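You operate a simulated robot arm through the tools that you are given. There is no shell and no other tool.

You are at the controls of a simulated robot arm. One attempt, no reset.

TASK
Feed the shuttle a tray; reload the holder with the big clear tray.
Fine: lower tray dropped on the shuttle, upper tray let down, big clear tray on the upper gate; both gates in; the shuttle ends at D27.

The check looks at the end state, three seconds after you hand in, the way a careful person would. Anything else that was tipped, shoved, dropped, spilled or broken makes it a failure.

THE ROBOT
A 7-joint arm with a two-finger parallel gripper, fixed in place. Base frame: the origin is on the floor under the middle of its stand, x ahead of it, y to its left, z up. Lengths are in m, angles in degrees, forces in N, time in s.
It reaches about 1.524 m from its shoulder. Its first joint turns from -149.0 to 149.0 degrees. Payload 3.5 kg.
The tool frame sits at the grasp point between the pads (the TCP): z along the fingers, y along the line on which they close. The tips reach 0.023 m beyond it. The gripper opens to 0.094 m. The fingers are 0.038 m wide and 0.01 m thick; the gripper's body (0.054 by 0.096 m) begins 0.039 m behind the TCP.
Orientation is that of the tool frame in the base frame, as a unit quaternion [w, x, y, z]. With the fingers straight down and closing along the base's y, the tool's x points along the base's -x, its y along +y and its z along -z.

THE INTERFACE
- The arm moves only by the tool play_rows. Its argument "targets" is a list of rows, each a list of 7 numbers: the shift along the base's x, y, z in units of 150 mm (1.0 is 150 mm), then the turn, a rotation vector about the base's x, y, z in units of 120 degrees (1.0 is 120 degrees), then the closure, from 0 (fully open) to 1 (shut). In form: [[dx, dy, dz, ax, ay, az, jaw], ...]. A call has 1 to 20 rows; each row is the pose to reach, as a shift and turn from the pose commanded when the call began. A call with a number of a shift or a turn outside -1 to 1 is refused whole. A row lasts 0.2 s, in which the tool goes at most 0.05 m and 8.6 degrees; a call with a longer step from one row to the next is refused whole, and so is a gripper value outside its range. A pose out of reach is approached as far as the arm can. The call stops where the force on the tool passes 90 N (or 10 N more than at its start, if that is more) or the arm is blocked; 0.2 s more then pass. Each finger travels about 0.153 m/s and halts on what it meets, pressing with about 35 N; the grip force reading is that of the motor and also rises with nothing between the fingers. The clock runs only during rows and for 0.2 s after the last one: add rows that repeat a pose to give the fingers time. The reply holds the time, the measured pose of the TCP, the force on the tool along the base axes, the opening and the grip force, in the units named above and with some noise, with the torque about the TCP (base axes, N m) and any sound that the robot's microphone picked up, and new pictures: "views" is both (left out), scene, wrist or none.
- Cameras (640 x 400 px; columns grow to the right, rows downward): "scene" is fixed at [0.401, 0.5005, 1.5408]; the picture's right is [0.71, -0.70, 0.00], its down [-0.56, -0.57, -0.59] and it looks along [0.42, 0.42, -0.80] (base axes); focal length 317 px, centre (320, 200). "wrist" rides on the gripper at [0.086, 0.016, -0.074] in the tool frame; the picture's right is [-0.18, 0.98, 0.00], its down [-0.58, -0.11, -0.81] and it looks along [-0.79, -0.15, 0.59] (tool axes); focal length 243 px, centre (320, 200). There is no depth. A picture from a camera that has moved, and an enlarged one, comes with that camera's place and axes in the base frame and with its lens.
- enlarge(camera, box): a new picture of the part [left, top, right, bottom] of that camera's present view, enlarged. No time passes.
- finish_job(): hands the job in; it is judged then, once.

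Places have to be worked out from the pictures, the camera data and where the tool is seen. Open the gripper and draw the arm clear of the work before you hand the job in, unless the task says otherwise.

The tools are called as a command line: name --pt "numbers of a row" for each row, then --argument value for the rest, lists and objects as JSON in quotes. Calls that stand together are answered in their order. play_rows: Moves the arm, as the interface text tells. Its arguments: {"type":"object","properties":{"targets":{"type":"array"},"views":{"type":"string","enum":["both","scene","wrist","none"]}},"required":["targets"]} The other tools are called the same way: enlarge (camera, box) takes an enlarged picture of a part of a camera's view; finish_job () hands the job in.

At the start:

```text
clock: 0.0
position: [0.8659, 0.6739, 1.1498]
ee_rot: [0.0, 0.0, 1.0, -0.001]
contact_force: [-0.8, 0.6, 0.0]
wrist_torque: [0.01, 0.03, 0.0]
gripper_width: 0.0942
grip_force: 0.1
```

scene: 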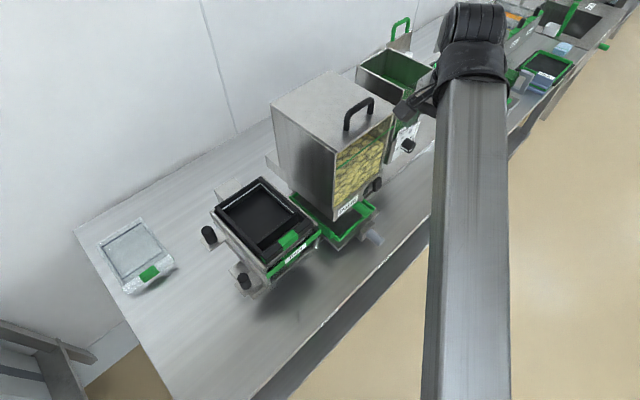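
wrist: 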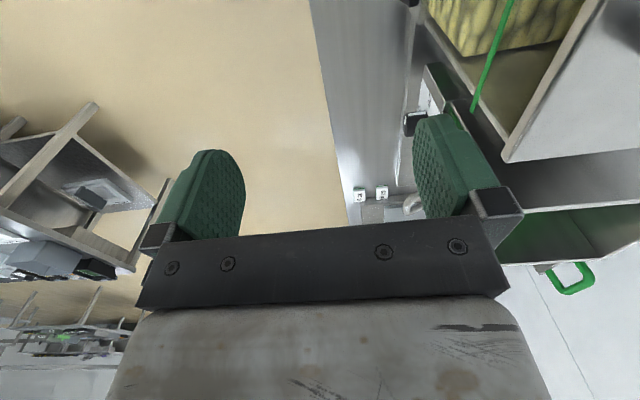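

I start by looking closely at the scene before moving: the holder with gates, the clear tray, and the shuttle.

enlarge --camera "scene" --box '[180, 150, 400, 310]'

enlarge --camera "scene" --box '[70, 190, 230, 310]'

enlarge --camera "scene" --box '[340, 0, 640, 190]'

enlarge --camera "wrist" --box '[300, 0, 640, 300]'

```text
2.50 times, centred on (290, 230) of scene
camera zoom: at [0.401, 0.5005, 1.5408], right [0.71, -0.7, 0.0], down [-0.56, -0.57, -0.59], along [0.42, 0.42, -0.8], focal length 793 px, centre (395, 125)
```

zoom: 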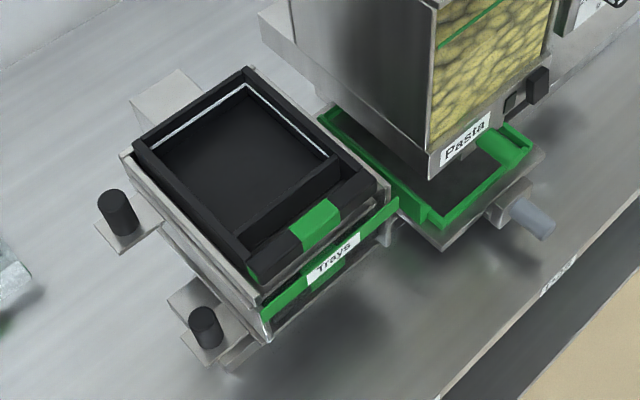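

```text
3.33 times, centred on (150, 250) of scene
camera zoom: at [0.401, 0.5005, 1.5408], right [0.71, -0.7, 0.0], down [-0.56, -0.57, -0.59], along [0.42, 0.42, -0.8], focal length 1057 px, centre (887, 33)
```

zoom: 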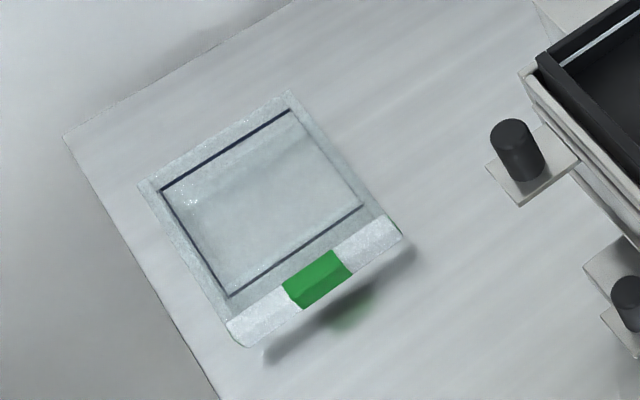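

```text
2.11 times, centred on (490, 95) of scene
camera zoom: at [0.401, 0.5005, 1.5408], right [0.71, -0.7, 0.0], down [-0.56, -0.57, -0.59], along [0.42, 0.42, -0.8], focal length 668 px, centre (-38, 421)
```

zoom: 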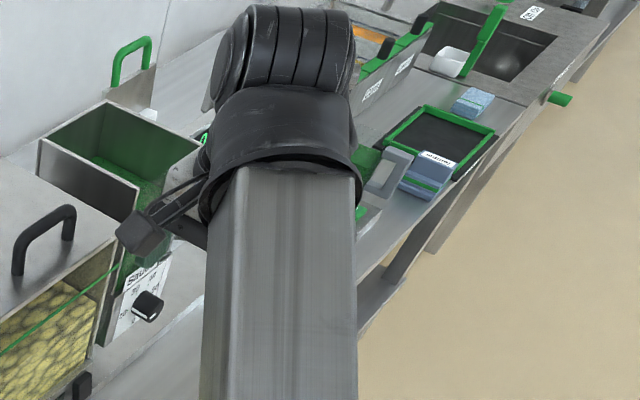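

```text
1.33 times, centred on (470, 150) of wrist
camera zoom: at [0.7802, 0.6903, 1.2229], right [0.18, 0.98, 0.0], down [0.58, -0.11, 0.81], along [0.79, -0.15, -0.59], focal length 324 px, centre (120, 267)
```

zoom: 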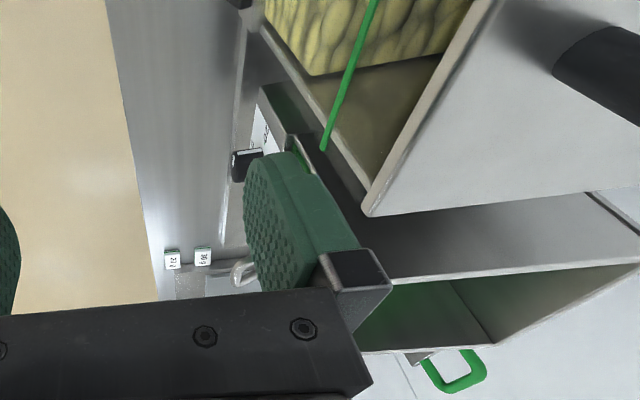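

The holder, hopper and shuttle lie along the bench (bench runs along x, wall at +y). I raise the tool and draw it back from the hopper, turning it so the wrist camera begins to face the bench (+y).

play_rows --pt "-0.16 -0.16 0.11 0 0 0.0625 0" --pt "-0.33 -0.33 0.22 0 0 0.125 0" --pt "-0.5 -0.5 0.33 0 0 0.1875 0" --pt "-0.67 -0.67 0.44 0 0 0.25 0" --pt "-0.84 -0.84 0.55 0 0 0.3125 0" --pt "-1 -1 0.67 0 0 0.375 0" --pt "-1 -1 0.67 0 0 0.375 0" --views "both"

```text
clock: 0.8
position: [0.7941, 0.6023, 1.1959]
ee_rot: [0.005, -0.168, 0.986, 0.005]
contact_force: [-6.9, 19.7, -4.1]
wrist_torque: [-1.68, -1.11, -2.14]
gripper_width: 0.0941
grip_force: 0.1
stopped in row 4: the force on the tool passed its limit at 139 N (the readings are from after the stop); the commanded pose is now the measured one
camera wrist: at [0.7073, 0.5887, 1.2683], right [-0.15, 0.99, 0.01], down [0.58, 0.08, 0.81], along [0.8, 0.13, -0.58], focal length 243 px, centre (320, 200)
```

scene: 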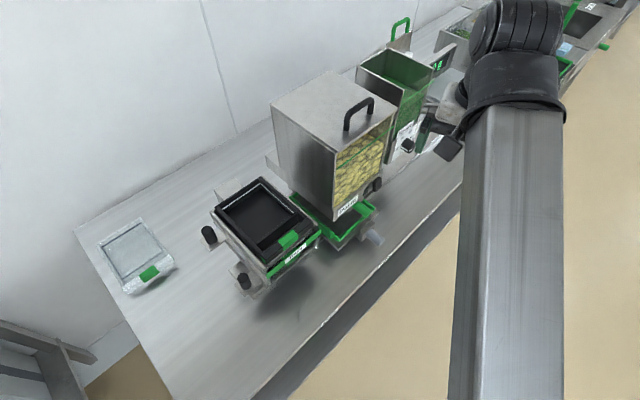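
wrist: 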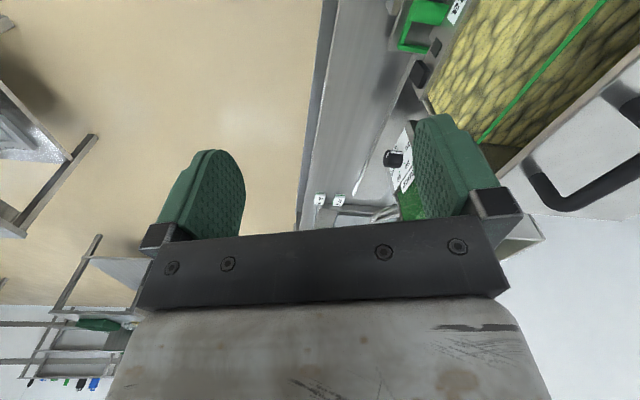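

The move stopped with a force spike of 139 N; the arm appears to touch something or the motion was too abrupt. I look at the area before moving on.

enlarge --camera "scene" --box '[370, 0, 600, 180]'

enlarge --camera "wrist" --box '[280, 0, 640, 260]'

```text
2.22 times, centred on (485, 90) of scene
camera zoom: at [0.401, 0.5005, 1.5408], right [0.71, -0.7, 0.0], down [-0.56, -0.57, -0.59], along [0.42, 0.42, -0.8], focal length 705 px, centre (-47, 444)
```

zoom: 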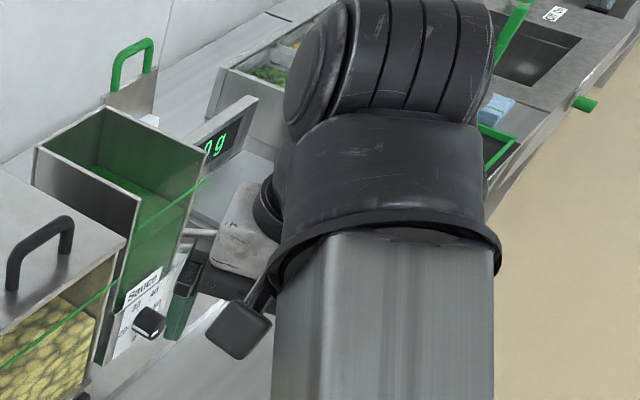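

```text
1.54 times, centred on (460, 130) of wrist
camera zoom: at [0.7073, 0.5887, 1.2683], right [-0.15, 0.99, 0.01], down [0.58, 0.08, 0.81], along [0.8, 0.13, -0.58], focal length 373 px, centre (105, 308)
```

zoom: 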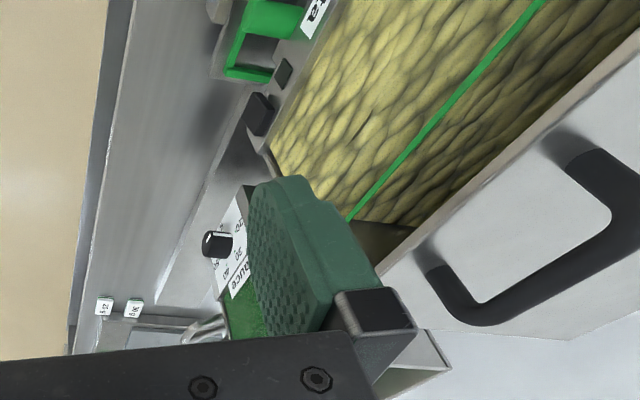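

Triangulating both wrist views puts the hopper front at about y≈0.77, roughly 0.1 m from the fingers, so nothing obvious was struck. I hold still for a few rows to see whether the force is lasting contact or was only a transient.

play_rows --pt "0 0 0 0 0 0 0" --pt "0 0 0 0 0 0 0" --pt "0 0 0 0 0 0 0" --views "none"

```text
clock: 1.6
position: [0.7942, 0.6021, 1.1951]
ee_rot: [0.005, -0.169, 0.986, 0.005]
contact_force: [-11.9, 28.2, -14.2]
wrist_torque: [-2.2, -2.42, -3.03]
gripper_width: 0.094
grip_force: 0.1
```

A steady force remains whose line of action passes through the wrist-camera position, so the camera housing is pressing on the arm's own forearm. I turn the tool back the other way (−z) to relieve it.

play_rows --pt "0 0 0 0 0 -0.05 0" --pt "0 0 0 0 0 -0.1 0" --pt "0 0 0 0 0 -0.16 0" --pt "0 0 0 0 0 -0.16 0" --views "none"

```text
clock: 2.6
position: [0.7946, 0.602, 1.1956]
ee_rot: [0.004, -0.003, 1.0, 0.003]
contact_force: [0.7, 0.9, 0.1]
wrist_torque: [-0.02, 0.0, -0.02]
gripper_width: 0.0941
grip_force: 0.1
```

Contact is gone (forces near zero). I move left and toward the base with orientation unchanged, then tilt the fingers outward (+y), which should give the camera more room from the forearm.

play_rows --pt "-0.2 -0.17 0 0 0 0 0" --pt "-0.4 -0.34 0 0 0 0 0" --pt "-0.6 -0.5 0 0 0 0 0" --pt "-0.8 -0.67 0 0 0 0 0" --pt "-1 -0.83 0 0 0 0 0" --pt "-1 -0.83 0 0.06 0 0 0" --pt "-1 -0.83 0 0.12 0 0 0" --pt "-1 -0.83 0 0.18 0 0 0" --pt "-1 -0.83 0 0.24 0 0 0" --pt "-1 -0.83 0 0.3 0 0 0" --pt "-1 -0.83 0 0.3 0 0 0" --views "both"

```text
clock: 5.0
position: [0.6435, 0.4774, 1.1956]
ee_rot: [0.006, -0.002, 0.949, 0.314]
contact_force: [0.8, -0.6, 0.0]
wrist_torque: [0.0, 0.01, 0.01]
gripper_width: 0.094
grip_force: 0.1
out of reach, approached as far as the arm can: row 4, 5
camera wrist: at [0.5576, 0.4466, 1.2632], right [0.18, 0.79, 0.59], down [0.57, -0.57, 0.59], along [0.8, 0.23, -0.55], focal length 243 px, centre (320, 200)
```

scene: 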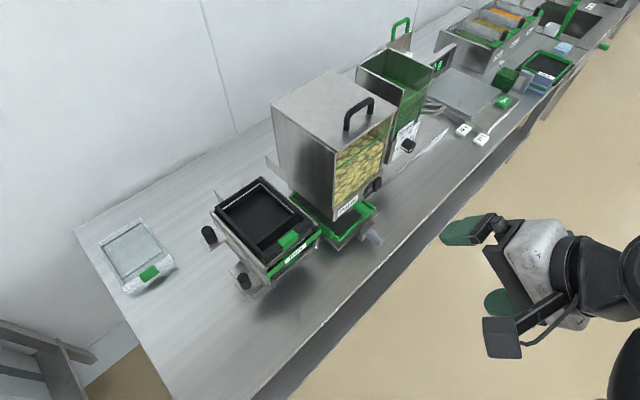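
wrist: 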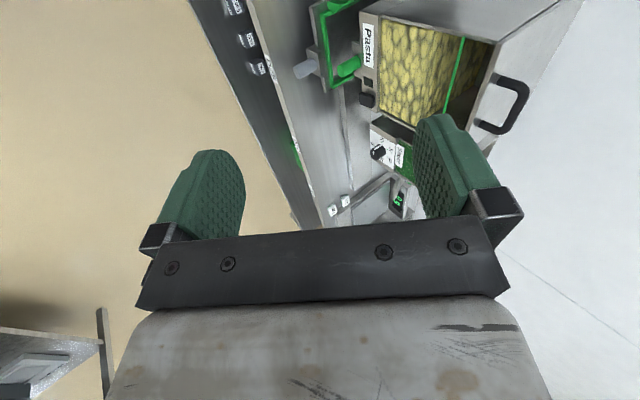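

The arm is free and the whole station is visible now. I look at the labels along the bench edge and at the stations.

enlarge --camera "wrist" --box '[190, 0, 430, 150]'

enlarge --camera "scene" --box '[260, 150, 440, 280]'

enlarge --camera "scene" --box '[380, 0, 640, 160]'

enlarge --camera "scene" --box '[190, 170, 330, 300]'

```text
2.67 times, centred on (310, 75) of wrist
camera zoom: at [0.5576, 0.4466, 1.2632], right [0.18, 0.79, 0.59], down [0.57, -0.57, 0.59], along [0.8, 0.23, -0.55], focal length 647 px, centre (347, 533)
```

zoom: 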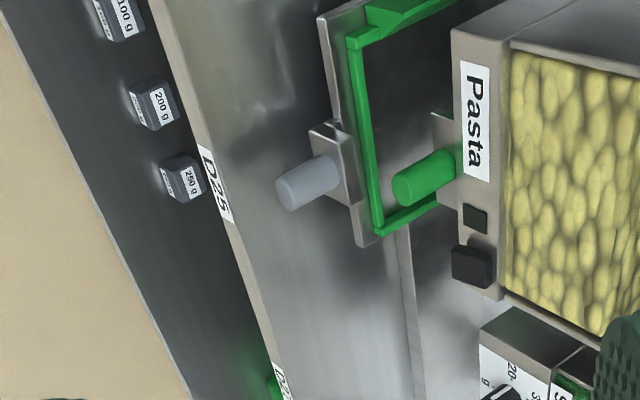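

```text
3.08 times, centred on (350, 215) of scene
camera zoom: at [0.401, 0.5005, 1.5408], right [0.71, -0.7, 0.0], down [-0.56, -0.57, -0.59], along [0.42, 0.42, -0.8], focal length 976 px, centre (228, 154)
```

zoom: 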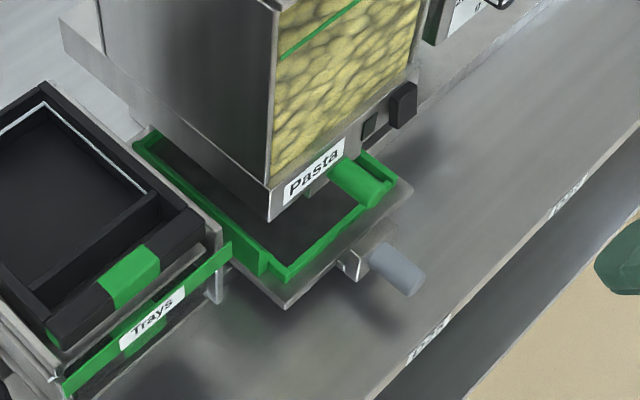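

```text
2.46 times, centred on (510, 80) of scene
camera zoom: at [0.401, 0.5005, 1.5408], right [0.71, -0.7, 0.0], down [-0.56, -0.57, -0.59], along [0.42, 0.42, -0.8], focal length 781 px, centre (-148, 495)
```

zoom: 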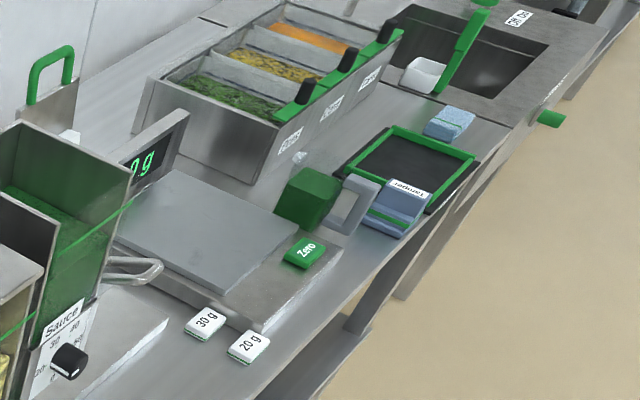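

```text
3.08 times, centred on (260, 235) of scene
camera zoom: at [0.401, 0.5005, 1.5408], right [0.71, -0.7, 0.0], down [-0.56, -0.57, -0.59], along [0.42, 0.42, -0.8], focal length 976 px, centre (505, 92)
```

zoom: 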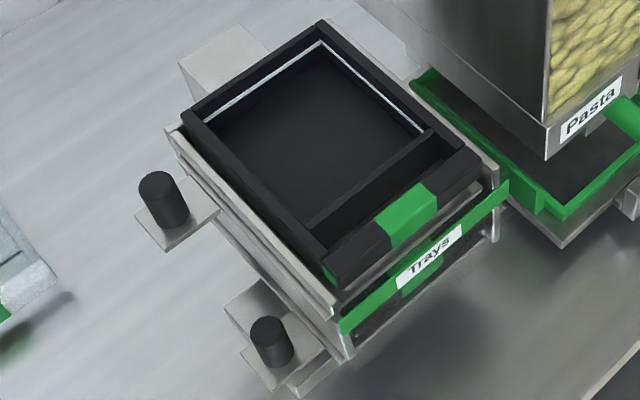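

The D25 label sits near x≈0.79 under the pasta hopper and another label near x≈1.0. I turn the tool slowly about z to bring the camera round to face the bench front, then shift it left to read labels and see the holder.

play_rows --pt "-0.05 0 0 0 0 0.05 0" --pt "-0.1 0 0 0 0 0.1 0" --pt "-0.15 0 0 0 0 0.15 0" --pt "-0.2 0 0 0 0 0.2 0" --pt "-0.25 0 0 0 0 0.25 0" --pt "-0.3 0 0 0 0 0.3 0" --pt "-0.35 0 0 0 0 0.35 0" --pt "-0.4 0 0 0 0 0.4 0" --pt "-0.4 0 0 0 0 0.4 0" --views "both"

```text
clock: 6.7
position: [0.5914, 0.4939, 1.1816]
ee_rot: [-0.098, -0.317, 0.894, 0.301]
contact_force: [-4.4, 14.9, 0.2]
wrist_torque: [-1.17, -0.41, -1.27]
gripper_width: 0.094
grip_force: 0.1
out of reach, approached as far as the arm can: row 7, 8
stopped in row 8: the force on the tool passed its limit at 113 N (the readings are from after the stop); the commanded pose is now the measured one
camera wrist: at [0.5441, 0.414, 1.2491], right [-0.36, 0.72, 0.59], down [0.8, -0.09, 0.59], along [0.48, 0.69, -0.55], focal length 243 px, centre (320, 200)
```

scene: 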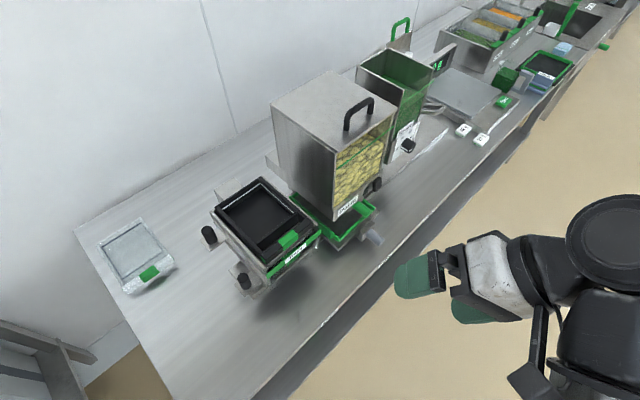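
wrist: 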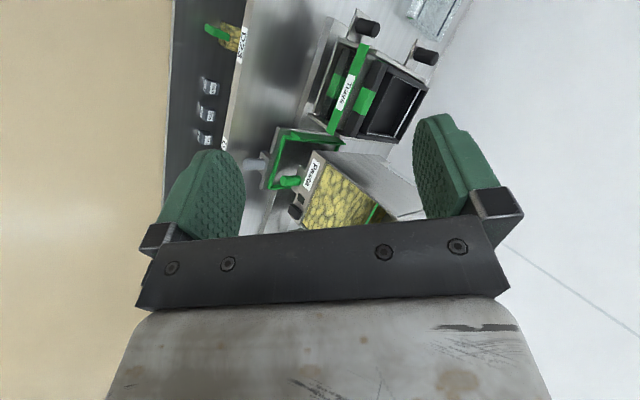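

The camera housing touched the arm again and I am near the inner reach limit, so I'll back off — but first I enlarge this useful view of the holder.

enlarge --camera "wrist" --box '[230, 0, 470, 150]'

enlarge --camera "wrist" --box '[160, 0, 320, 150]'

enlarge --camera "wrist" --box '[220, 110, 420, 240]'

```text
2.67 times, centred on (350, 75) of wrist
camera zoom: at [0.5441, 0.414, 1.2491], right [-0.36, 0.72, 0.59], down [0.8, -0.09, 0.59], along [0.48, 0.69, -0.55], focal length 647 px, centre (240, 533)
```

zoom: 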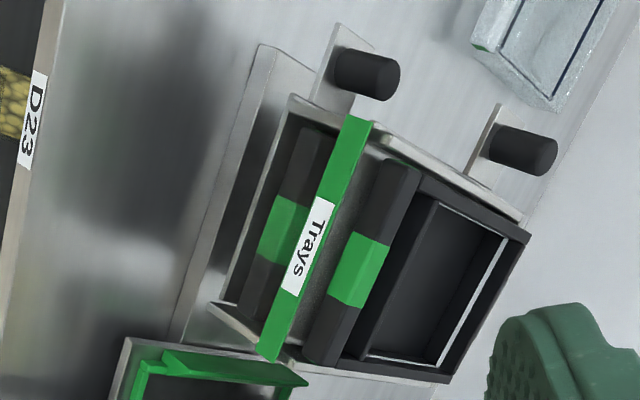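

```text
2.67 times, centred on (240, 75) of wrist
camera zoom: at [0.5441, 0.414, 1.2491], right [-0.36, 0.72, 0.59], down [0.8, -0.09, 0.59], along [0.48, 0.69, -0.55], focal length 647 px, centre (533, 533)
```

zoom: 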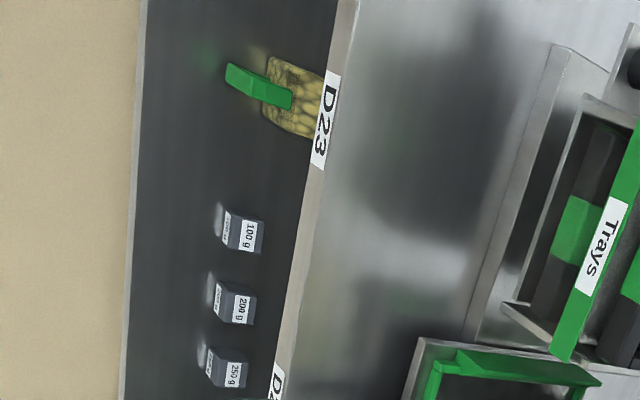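

```text
3.08 times, centred on (320, 175) of wrist
camera zoom: at [0.5441, 0.414, 1.2491], right [-0.36, 0.72, 0.59], down [0.8, -0.09, 0.59], along [0.48, 0.69, -0.55], focal length 746 px, centre (320, 277)
```

zoom: 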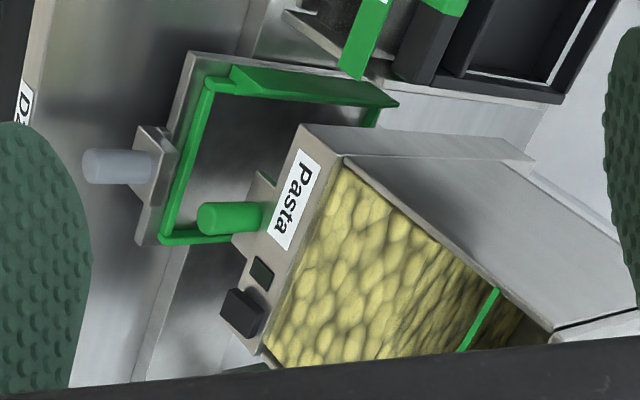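

D23 is the holder's station (x≈0.58), D25 the pasta hopper (x≈0.79), and the next label at x≈1.0 should be D27. The gate knobs are at about (0.477, 0.91, z 0.967 top) and (0.475, 0.806, z 0.894 top), with the shuttle knob at about (0.786, 0.684, 0.828). I turn the tool back off the forearm, lower it, then roll it so the camera sits on the far/upper side.

play_rows --pt "0 0 0 0 0 -0.06 0" --pt "0 0 -0.1 0 0 -0.12 0" --pt "0.05 0 -0.25 0 0 -0.19 0" --pt "0.1 0 -0.4 0 0 -0.25 0" --pt "0.15 0 -0.55 0 0 -0.317 0" --pt "0.15 0 -0.7 0 0 -0.317 0" --pt "0.15 0 -0.7 0 0 -0.317 0" --views "none"

```text
clock: 8.3
position: [0.6142, 0.4939, 1.0784]
ee_rot: [0.006, -0.01, 0.949, 0.316]
contact_force: [0.5, 0.0, -0.6]
wrist_torque: [0.02, -0.03, -0.01]
gripper_width: 0.094
grip_force: 0.1
```

Contact cleared. Now I roll the tool 90° about its own axis so the camera comes over the top and looks down.

play_rows --pt "0 0 0 0 0.0375 -0.05 0" --pt "0 0 0 0 0.075 -0.1 0" --pt "0 0 0 0 0.1125 -0.15 0" --pt "0 0 0 0 0.15 -0.2 0" --pt "0 0 0 0 0.1875 -0.25 0" --pt "0 0 0 0 0.225 -0.3 0" --pt "0 0 0 0 0.2625 -0.35 0" --pt "0 0 0 0 0.3 -0.4 0" --pt "0 0 0 0 0.3375 -0.45 0" --pt "0 0 0 0 0.375 -0.5 0" --pt "0 0 0 0 0.4125 -0.55 0" --pt "0 0 0 0 0.45 -0.6 0" --pt "0 0 0 0 0.45 -0.6 0" --views "both"

```text
clock: 11.1
position: [0.6149, 0.493, 1.0772]
ee_rot: [-0.22, 0.664, 0.678, 0.226]
contact_force: [0.2, -0.5, 0.2]
wrist_torque: [0.0, -0.03, -0.01]
gripper_width: 0.0939
grip_force: 0.0
camera wrist: at [0.6289, 0.5182, 1.1873], right [0.99, -0.13, -0.1], down [-0.1, -0.95, 0.3], along [-0.13, -0.28, -0.95], focal length 243 px, centre (320, 200)
```

scene: 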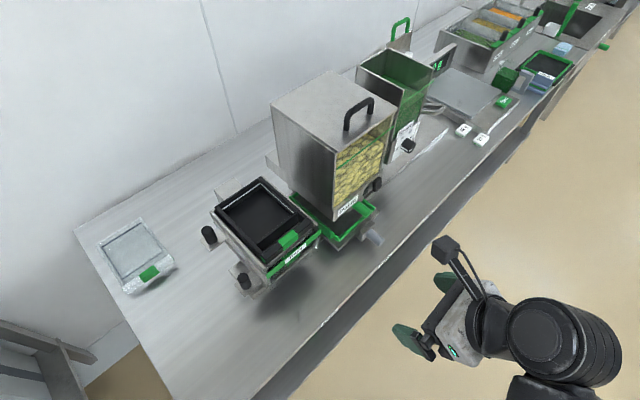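
wrist: 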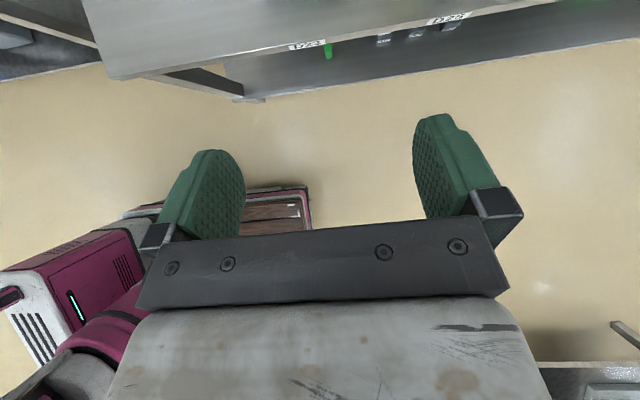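

The roll works and the picture is now natural (right = +x, down = −y). I move toward the shuttle knob's front with a bit more tilt to check its position from close up.

play_rows --pt "0.2 0.1 -0.1 0.03 0 0 0" --pt "0.4 0.2 -0.2 0.06 0 0 0" --pt "0.6 0.3 -0.3 0.09 0 0 0" --pt "0.8 0.38 -0.4 0.12 0 0 0" --pt "1.0 0.38 -0.5 0.15 0 0 0" --pt "1.0 0.38 -0.5 0.15 0 0 0" --views "both"

```text
clock: 12.5
position: [0.765, 0.5488, 1.002]
ee_rot: [-0.319, 0.622, 0.634, 0.33]
contact_force: [0.3, -0.3, -0.2]
wrist_torque: [0.02, 0.0, -0.02]
gripper_width: 0.0939
grip_force: 0.0
camera wrist: at [0.7799, 0.5387, 1.1146], right [0.99, -0.09, -0.13], down [-0.1, -1.0, -0.01], along [-0.13, 0.02, -0.99], focal length 243 px, centre (320, 200)
```

scene: 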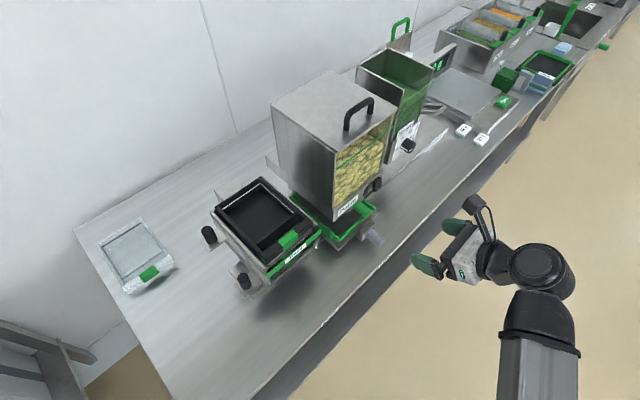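
wrist: 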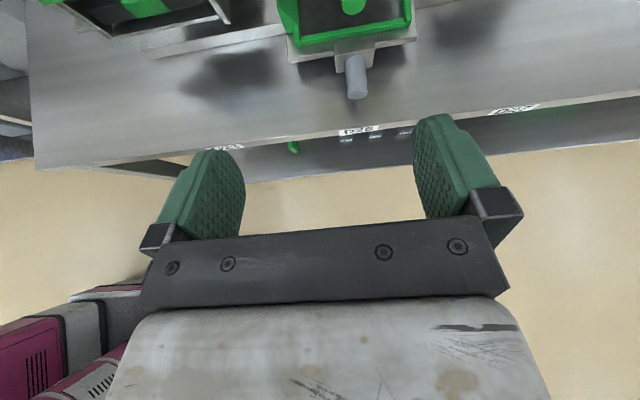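

The knob and the D25 label line up at x≈0.798. I enlarge to read the other labels and refine positions.

enlarge --camera "wrist" --box '[270, 0, 450, 120]'

enlarge --camera "wrist" --box '[470, 80, 590, 150]'

enlarge --camera "wrist" --box '[180, 90, 420, 190]'

```text
3.33 times, centred on (360, 60) of wrist
camera zoom: at [0.7799, 0.5387, 1.1146], right [0.99, -0.09, -0.13], down [-0.1, -1.0, -0.01], along [-0.13, 0.02, -0.99], focal length 809 px, centre (187, 667)
```

zoom: 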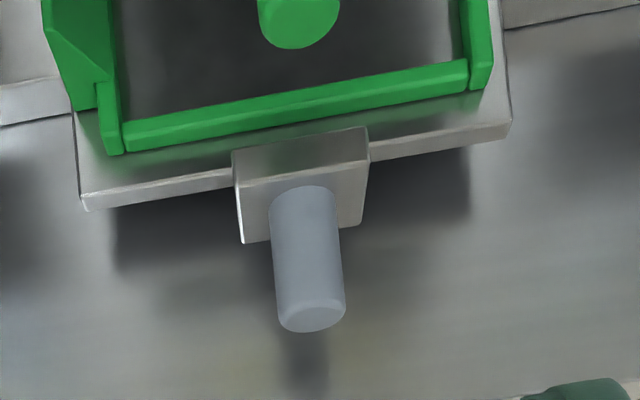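

```text
5.33 times, centred on (530, 115) of wrist
camera zoom: at [0.7799, 0.5387, 1.1146], right [0.99, -0.09, -0.13], down [-0.1, -1.0, -0.01], along [-0.13, 0.02, -0.99], focal length 1294 px, centre (-800, 653)
```

zoom: 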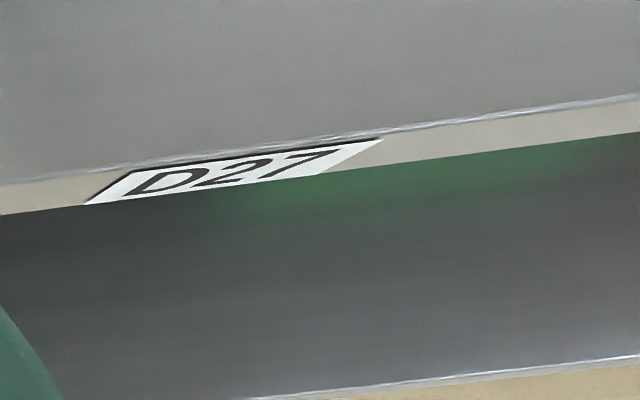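

```text
2.67 times, centred on (300, 140) of wrist
camera zoom: at [0.7799, 0.5387, 1.1146], right [0.99, -0.09, -0.13], down [-0.1, -1.0, -0.01], along [-0.13, 0.02, -0.99], focal length 647 px, centre (373, 360)
```

zoom: 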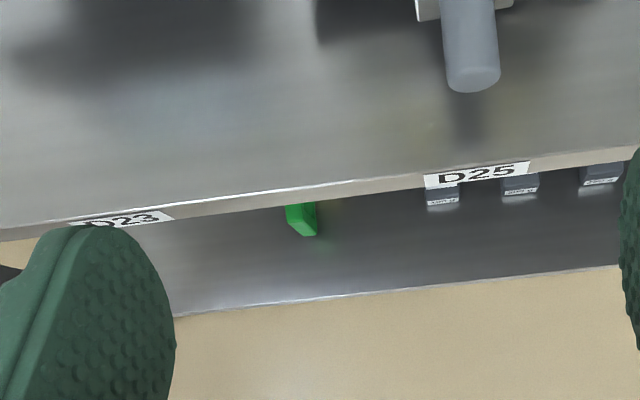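

D27 is confirmed at x≈1.02 (D23 ≈0.584, D25 ≈0.801). The shuttle knob spans y≈0.671–0.717 at x≈0.80, z≈0.81; I move to a pre-grasp pose behind it.

play_rows --pt "0.06 0.1 -0.2 0 0 0 0" --pt "0.12 0.2 -0.4 0 0 0 0" --pt "0.18 0.3 -0.6 0 0 0 0" --pt "0.23 0.4 -0.8 0 0 0 0" --pt "0.23 0.44 -0.92 0 0 0 0" --pt "0.23 0.44 -0.92 0 0 0 0" --views "both"

```text
clock: 13.9
position: [0.8003, 0.6157, 0.8634]
ee_rot: [-0.321, 0.621, 0.635, 0.329]
contact_force: [-0.3, 0.3, 0.4]
wrist_torque: [0.0, -0.01, -0.03]
gripper_width: 0.094
grip_force: 0.1
camera wrist: at [0.8137, 0.6061, 0.9761], right [0.99, -0.09, -0.13], down [-0.1, -1.0, -0.01], along [-0.13, 0.02, -0.99], focal length 243 px, centre (320, 200)
```

scene: 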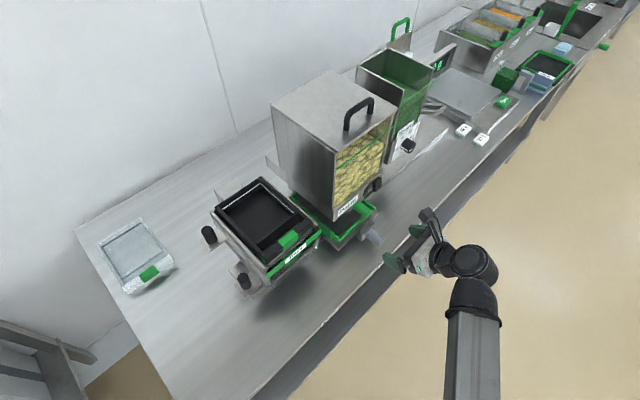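
wrist: 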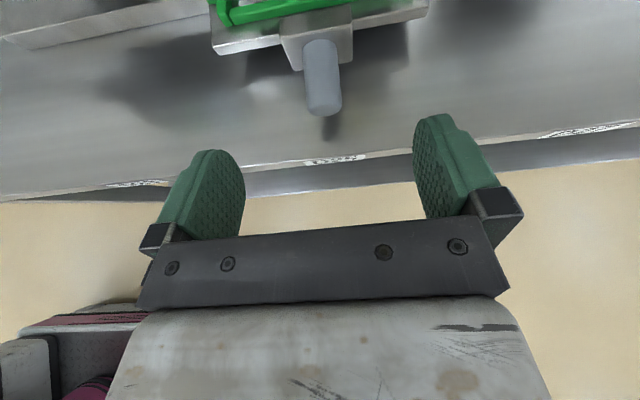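

Knob now triangulates to x≈0.800, tip y≈0.676, z≈0.803. I advance so the pads straddle it (keeping the tips short of its bracket) and close.

play_rows --pt "0 0.14 -0.13 0 0 0 0" --pt "0 0.29 -0.26 0 0 0 0" --pt "0 0.43 -0.383 0 0 0 0" --pt "0 0.43 -0.383 0 0 0 0" --views "wrist"

```text
clock: 14.9
position: [0.7986, 0.6821, 0.8072]
ee_rot: [-0.32, 0.621, 0.635, 0.33]
contact_force: [0.3, 0.6, 0.4]
wrist_torque: [-0.02, 0.0, 0.02]
gripper_width: 0.094
grip_force: 0.1
camera wrist: at [0.8128, 0.6722, 0.9197], right [0.99, -0.09, -0.13], down [-0.1, -1.0, -0.01], along [-0.13, 0.02, -0.99], focal length 243 px, centre (320, 200)
```

wrist: 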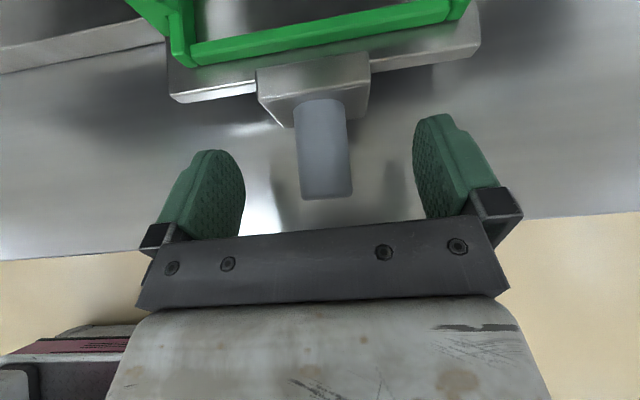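

The knob lies centred between the fingers; I close on it.

play_rows --pt "0 0 0 0 0 0 0.4" --pt "0 0 0 0 0 0 0.7" --pt "0 0 0 0 0 0 0.9" --pt "0 0 0 0 0 0 0.9" --views "wrist"

```text
clock: 15.9
position: [0.7997, 0.6822, 0.8073]
ee_rot: [-0.32, 0.622, 0.634, 0.33]
contact_force: [4.6, 3.2, 0.0]
wrist_torque: [0.1, -0.08, -1.37]
gripper_width: 0.0257
grip_force: 45.2
camera wrist: at [0.8135, 0.6722, 0.9199], right [0.99, -0.1, -0.13], down [-0.1, -1.0, -0.01], along [-0.13, 0.02, -0.99], focal length 243 px, centre (320, 200)
```

wrist: 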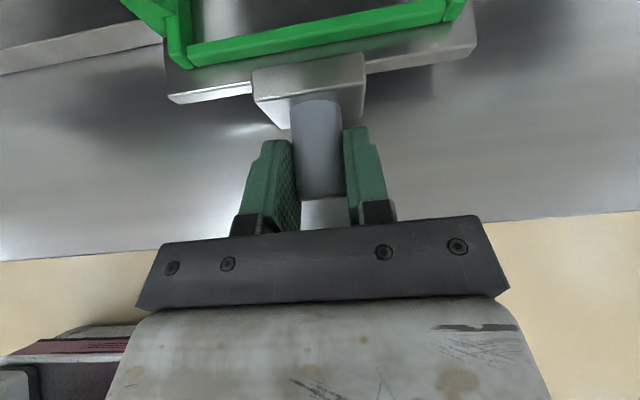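

Gripped at 0.0257 m. I slide the shuttle toward D23 (−x), starting gently to feel resistance.

play_rows --pt "-0.05 0 0 0 0 0 0.9" --pt "-0.12 0 0 0 0 0 0.9" --pt "-0.2 0 0 0 0 0 0.9" --pt "-0.28 0 0 0 0 0 0.9" --pt "-0.36 0 0 0 0 0 0.9" --views "wrist"

```text
clock: 17.1
position: [0.7446, 0.6828, 0.8087]
ee_rot: [-0.322, 0.62, 0.635, 0.329]
contact_force: [-0.5, 31.2, 6.8]
wrist_torque: [0.49, -0.03, -1.1]
gripper_width: 0.0256
grip_force: 45.2
camera wrist: at [0.7584, 0.6717, 0.9199], right [0.99, -0.09, -0.13], down [-0.1, -1.0, -0.01], along [-0.13, 0.03, -0.99], focal length 243 px, centre (320, 200)
```

wrist: 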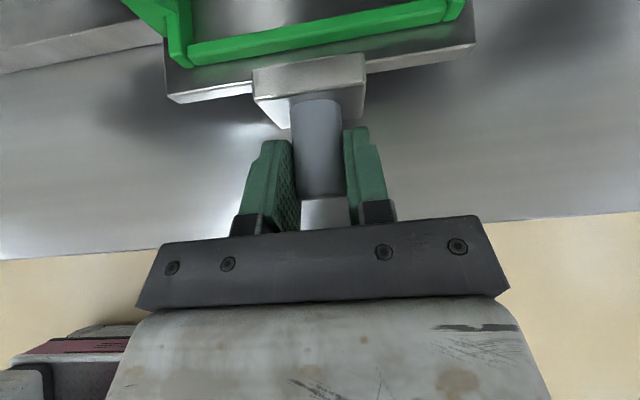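

The shuttle slides along with the tool; a +y side force of ~31 N has built up, so I add a small +y correction as I continue.

play_rows --pt "-0.05 0.02 0 0 0 0 0.9" --pt "-0.12 0.02 0 0 0 0 0.9" --pt "-0.2 0.02 0 0 0 0 0.9" --pt "-0.28 0.02 0 0 0 0 0.9" --pt "-0.36 0.02 0 0 0 0 0.9" --views "wrist"

```text
clock: 18.3
position: [0.6893, 0.6821, 0.8068]
ee_rot: [-0.32, 0.622, 0.635, 0.33]
contact_force: [-0.2, -12.8, 8.5]
wrist_torque: [1.22, -0.17, -1.18]
gripper_width: 0.0256
grip_force: 44.9
camera wrist: at [0.7041, 0.6721, 0.9199], right [0.99, -0.1, -0.13], down [-0.1, -1.0, -0.01], along [-0.13, 0.02, -0.99], focal length 243 px, centre (320, 200)
```

wrist: 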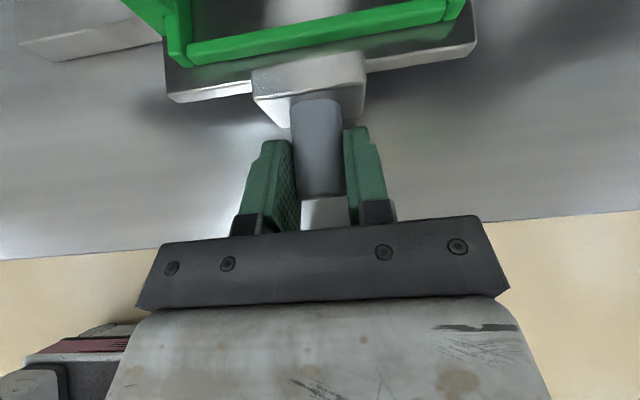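

Side force is now low. I continue sliding to about x≈0.61 and then compare the shuttle with the holder and the D23 label.

play_rows --pt "-0.07 -0.003 0 0 0 0 0.9" --pt "-0.14 -0.003 0 0 0 0 0.9" --pt "-0.21 -0.003 0 0 0 0 0.9" --pt "-0.28 -0.003 0 0 0 0 0.9" --pt "-0.35 -0.003 0 0 0 0 0.9" --pt "-0.42 -0.003 0 0 0 0 0.9" --pt "-0.5 -0.003 0 0 0 0 0.9" --pt "-0.5 -0.003 0 0 0 0 0.9" --views "both"

```text
clock: 20.1
position: [0.6158, 0.6828, 0.8061]
ee_rot: [-0.32, 0.621, 0.636, 0.328]
contact_force: [-2.2, -26.7, -14.7]
wrist_torque: [-0.17, -0.11, -1.14]
gripper_width: 0.0256
grip_force: 45.3
camera wrist: at [0.6298, 0.6722, 0.9199], right [0.99, -0.09, -0.13], down [-0.1, -1.0, -0.01], along [-0.13, 0.02, -0.99], focal length 243 px, centre (320, 200)
```

scene: 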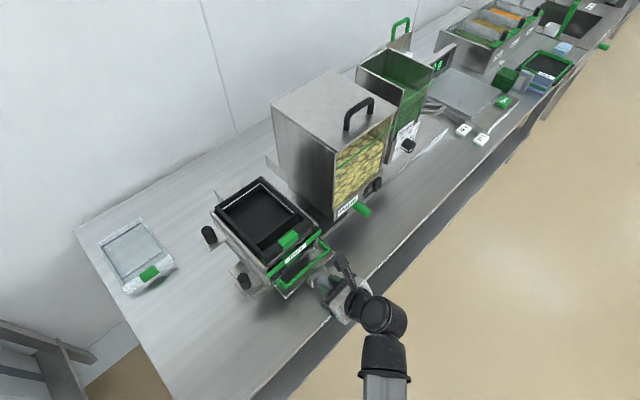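
wrist: 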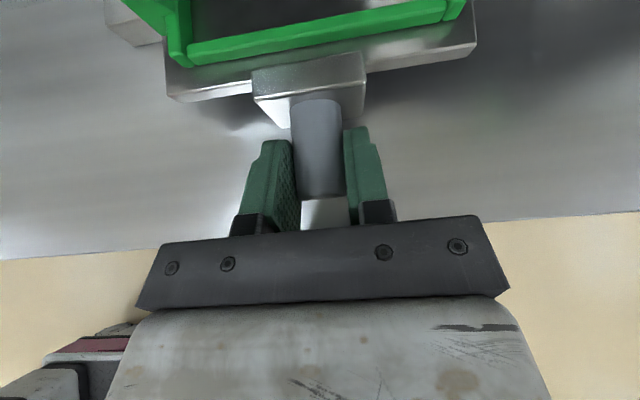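

The shuttle is nearly under the holder. I enlarge the scene view to compare the shuttle bed with the holder.

enlarge --camera "scene" --box '[200, 170, 380, 310]'

enlarge --camera "wrist" --box '[90, 0, 490, 120]'

```text
2.86 times, centred on (290, 240) of scene
camera zoom: at [0.401, 0.5005, 1.5408], right [0.71, -0.7, 0.0], down [-0.56, -0.57, -0.59], along [0.42, 0.42, -0.8], focal length 906 px, centre (406, 86)
```

zoom: 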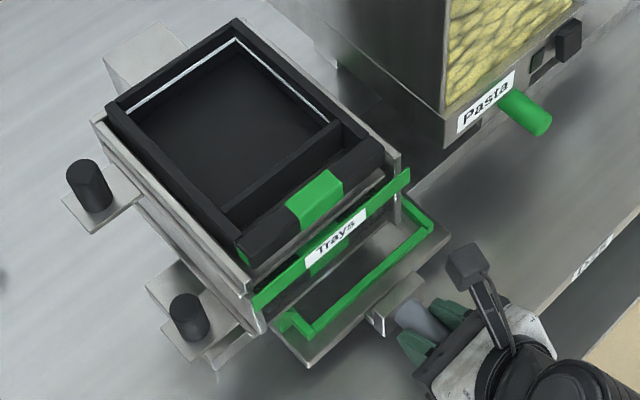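

```text
1.60 times, centred on (290, 60) of wrist
camera zoom: at [0.6298, 0.6722, 0.9199], right [0.99, -0.09, -0.13], down [-0.1, -1.0, -0.01], along [-0.13, 0.02, -0.99], focal length 388 px, centre (368, 424)
```

zoom: 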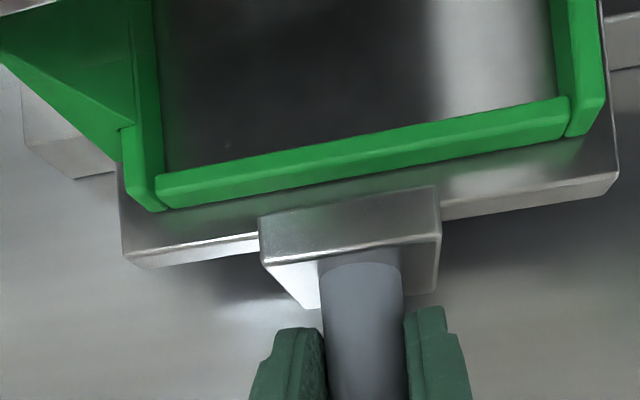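

The shuttle bed is roughly 3 cm right of the holder centre (D23 ≈0.584 by my triangulation). I continue slowly with small y/z corrections, watching x-force for a stop.

play_rows --pt "-0.03 -0.012 -0.004 0 0 0 0.9" --pt "-0.06 -0.012 -0.004 0 0 0 0.9" --pt "-0.09 -0.012 -0.004 0 0 0 0.9" --pt "-0.12 -0.012 -0.004 0 0 0 0.9" --pt "-0.15 -0.012 -0.004 0 0 0 0.9" --pt "-0.15 -0.012 -0.004 0 0 0 0.9" --views "both"

```text
clock: 21.5
position: [0.5934, 0.6827, 0.8068]
ee_rot: [-0.321, 0.621, 0.634, 0.33]
contact_force: [1.1, 4.0, 3.6]
wrist_torque: [-0.07, -0.03, -1.16]
gripper_width: 0.0258
grip_force: 45.1
camera wrist: at [0.6076, 0.6718, 0.9199], right [0.99, -0.1, -0.13], down [-0.1, -1.0, -0.01], along [-0.13, 0.02, -0.99], focal length 243 px, centre (320, 200)
```

scene: 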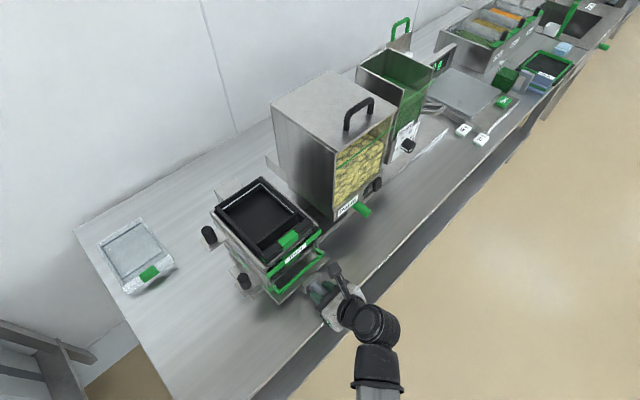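
wrist: 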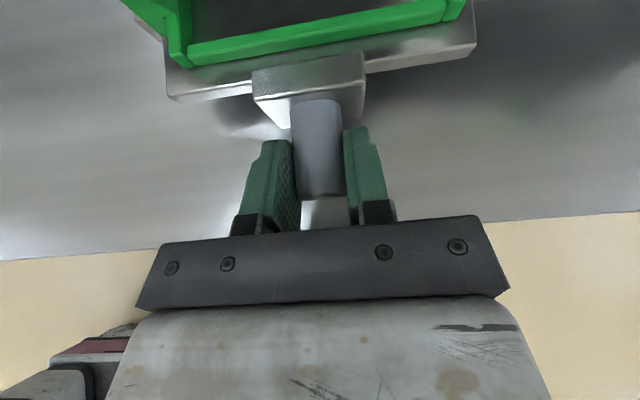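

Forces are low at x=0.593. I ease the last ~9 mm toward 0.584.

play_rows --pt "-0.02 0 0 0 0 0 0.9" --pt "-0.04 0 0 0 0 0 0.9" --pt "-0.06 0 0 0 0 0 0.9" --pt "-0.06 0 0 0 0 0 0.9" --views "both"

enlarge --camera "scene" --box '[200, 170, 380, 310]'

```text
clock: 22.5
position: [0.5825, 0.6831, 0.8071]
ee_rot: [-0.321, 0.621, 0.635, 0.33]
contact_force: [-5.7, 14.7, 18.5]
wrist_torque: [-0.22, 0.09, -1.11]
gripper_width: 0.0254
grip_force: 45.0
camera wrist: at [0.5973, 0.6718, 0.9198], right [0.99, -0.09, -0.13], down [-0.1, -1.0, -0.01], along [-0.13, 0.02, -0.99], focal length 243 px, centre (320, 200)
```

scene: 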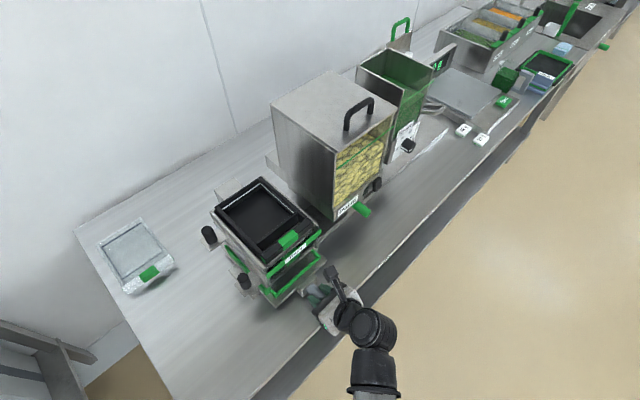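
wrist: 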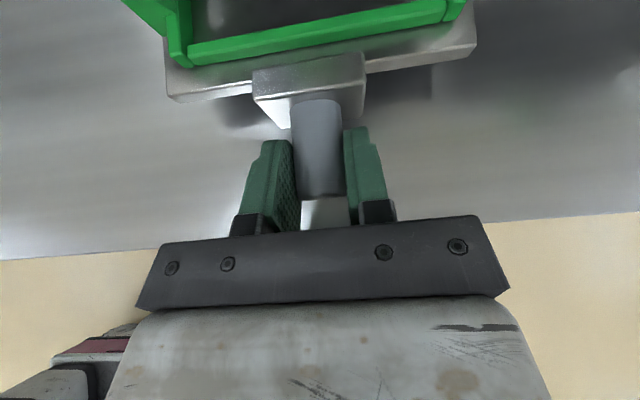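

```text
2.86 times, centred on (290, 240) of scene
camera zoom: at [0.401, 0.5005, 1.5408], right [0.71, -0.7, 0.0], down [-0.56, -0.57, -0.59], along [0.42, 0.42, -0.8], focal length 906 px, centre (406, 86)
```

zoom: 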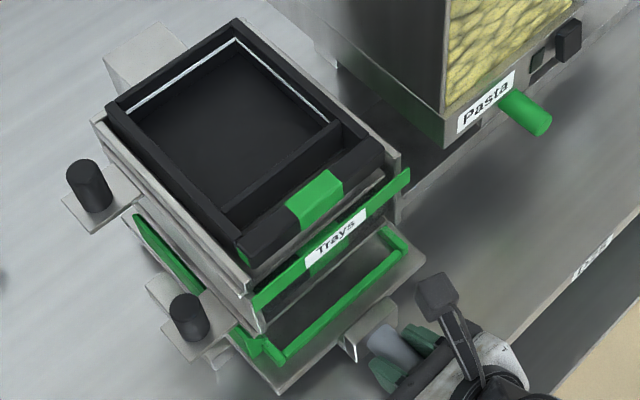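

The shuttle (knob x≈0.583) now matches the holder centre I compute (≈0.583) and the D23 label (≈0.584). I release the knob and back the fingers out along their axis.

play_rows --pt "0 0 0 0 0 0 0.5" --pt "0 0 0 0 0 0 0.0" --pt "0 0 0 0 0 0 0.0" --pt "0 -0.15 0.11 0 0 0 0.0" --pt "0 -0.3 0.22 0 0 0 0.0" --pt "0 -0.5 0.37 0 0 0 0" --pt "0 -0.5 0.6 0 0 0 0" --pt "0 -0.5 0.6 0 0 0 0" --views "both"

```text
clock: 24.3
position: [0.5848, 0.6074, 0.8956]
ee_rot: [-0.32, 0.621, 0.636, 0.328]
contact_force: [0.3, 0.4, -1.1]
wrist_torque: [-0.03, 0.0, -0.01]
gripper_width: 0.0941
grip_force: 0.0
camera wrist: at [0.5991, 0.5971, 1.0082], right [0.99, -0.09, -0.13], down [-0.1, -1.0, -0.01], along [-0.13, 0.02, -0.99], focal length 243 px, centre (320, 200)
```

scene: 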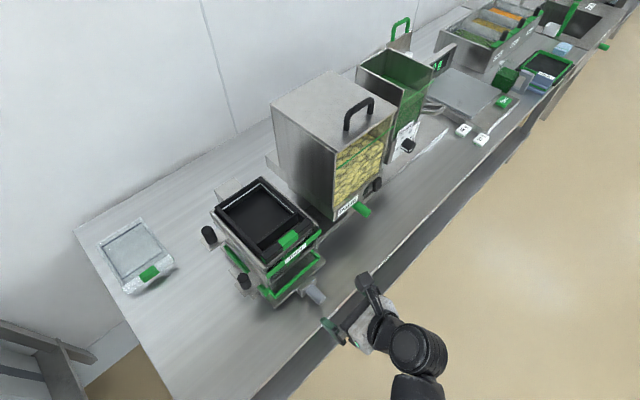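
wrist: 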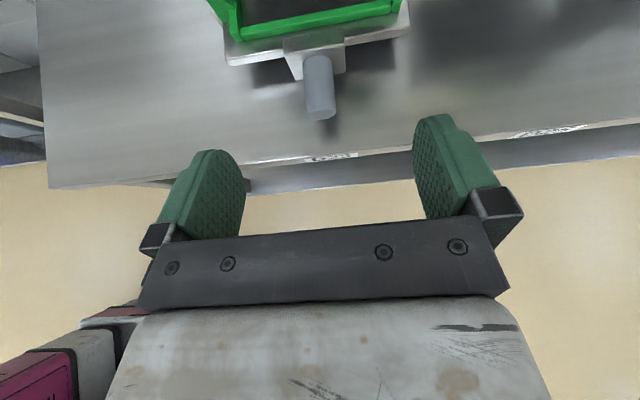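

The knob and D23 label coincide in this view within ~1 mm, so the shuttle is placed. Next the lower gate: I raise the tool and rotate back to fingers-down, closing along y, on the left side of the holder.

play_rows --pt "0 0 0.23 -0.0254 -0.0254 0.0491 0" --pt "0 0 0.46 -0.0507 -0.0507 0.0981 0" --pt "-0.05 0.0 0.7 -0.0761 -0.0761 0.1472 0" --pt "-0.12 0.08 0.7 -0.1014 -0.1014 0.1963 0" --pt "-0.2 0.16 0.7 -0.1268 -0.1268 0.2454 0" --pt "-0.28 0.24 0.7 -0.1521 -0.1521 0.2944 0" --pt "-0.36 0.32 0.7 -0.1775 -0.1775 0.3435 0" --pt "-0.44 0.4 0.7 -0.2029 -0.2029 0.3926 0" --pt "-0.52 0.48 0.7 -0.2282 -0.2282 0.4416 0" --pt "-0.6 0.56 0.7 -0.2536 -0.2536 0.4907 0" --pt "-0.68 0.64 0.7 -0.2789 -0.2789 0.5398 0" --pt "-0.73 0.7 0.7 -0.3043 -0.3043 0.5889 0" --pt "-0.73 0.75 0.7 -0.3296 -0.3296 0.6379 0" --pt "-0.73 0.75 0.7 -0.355 -0.355 0.687 0" --pt "-0.73 0.75 0.7 -0.355 -0.355 0.687 0" --views "both"

```text
clock: 27.5
position: [0.4732, 0.7173, 1.0022]
ee_rot: [-0.001, -0.012, 1.0, 0.0]
contact_force: [-0.1, 0.0, -0.4]
wrist_torque: [-0.04, -0.02, 0.01]
gripper_width: 0.0942
grip_force: 0.0
camera wrist: at [0.3886, 0.7333, 1.0749], right [0.16, 0.99, 0.0], down [0.58, -0.1, 0.81], along [0.8, -0.13, -0.59], focal length 243 px, centre (320, 200)
```

scene: 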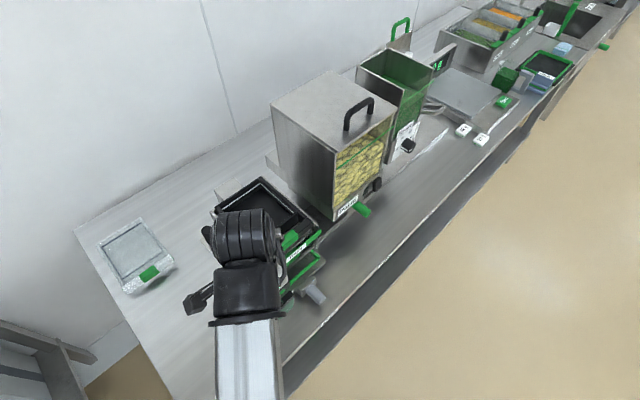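
wrist: 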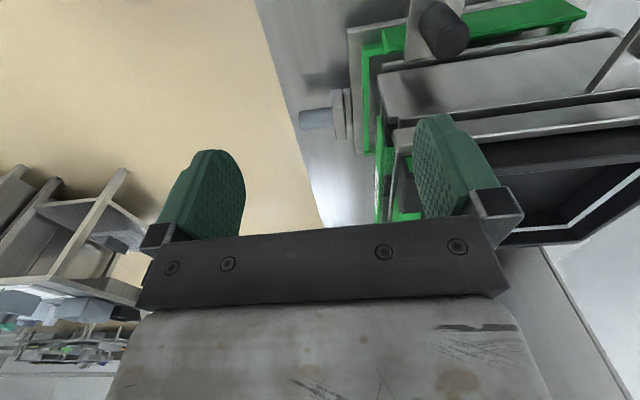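

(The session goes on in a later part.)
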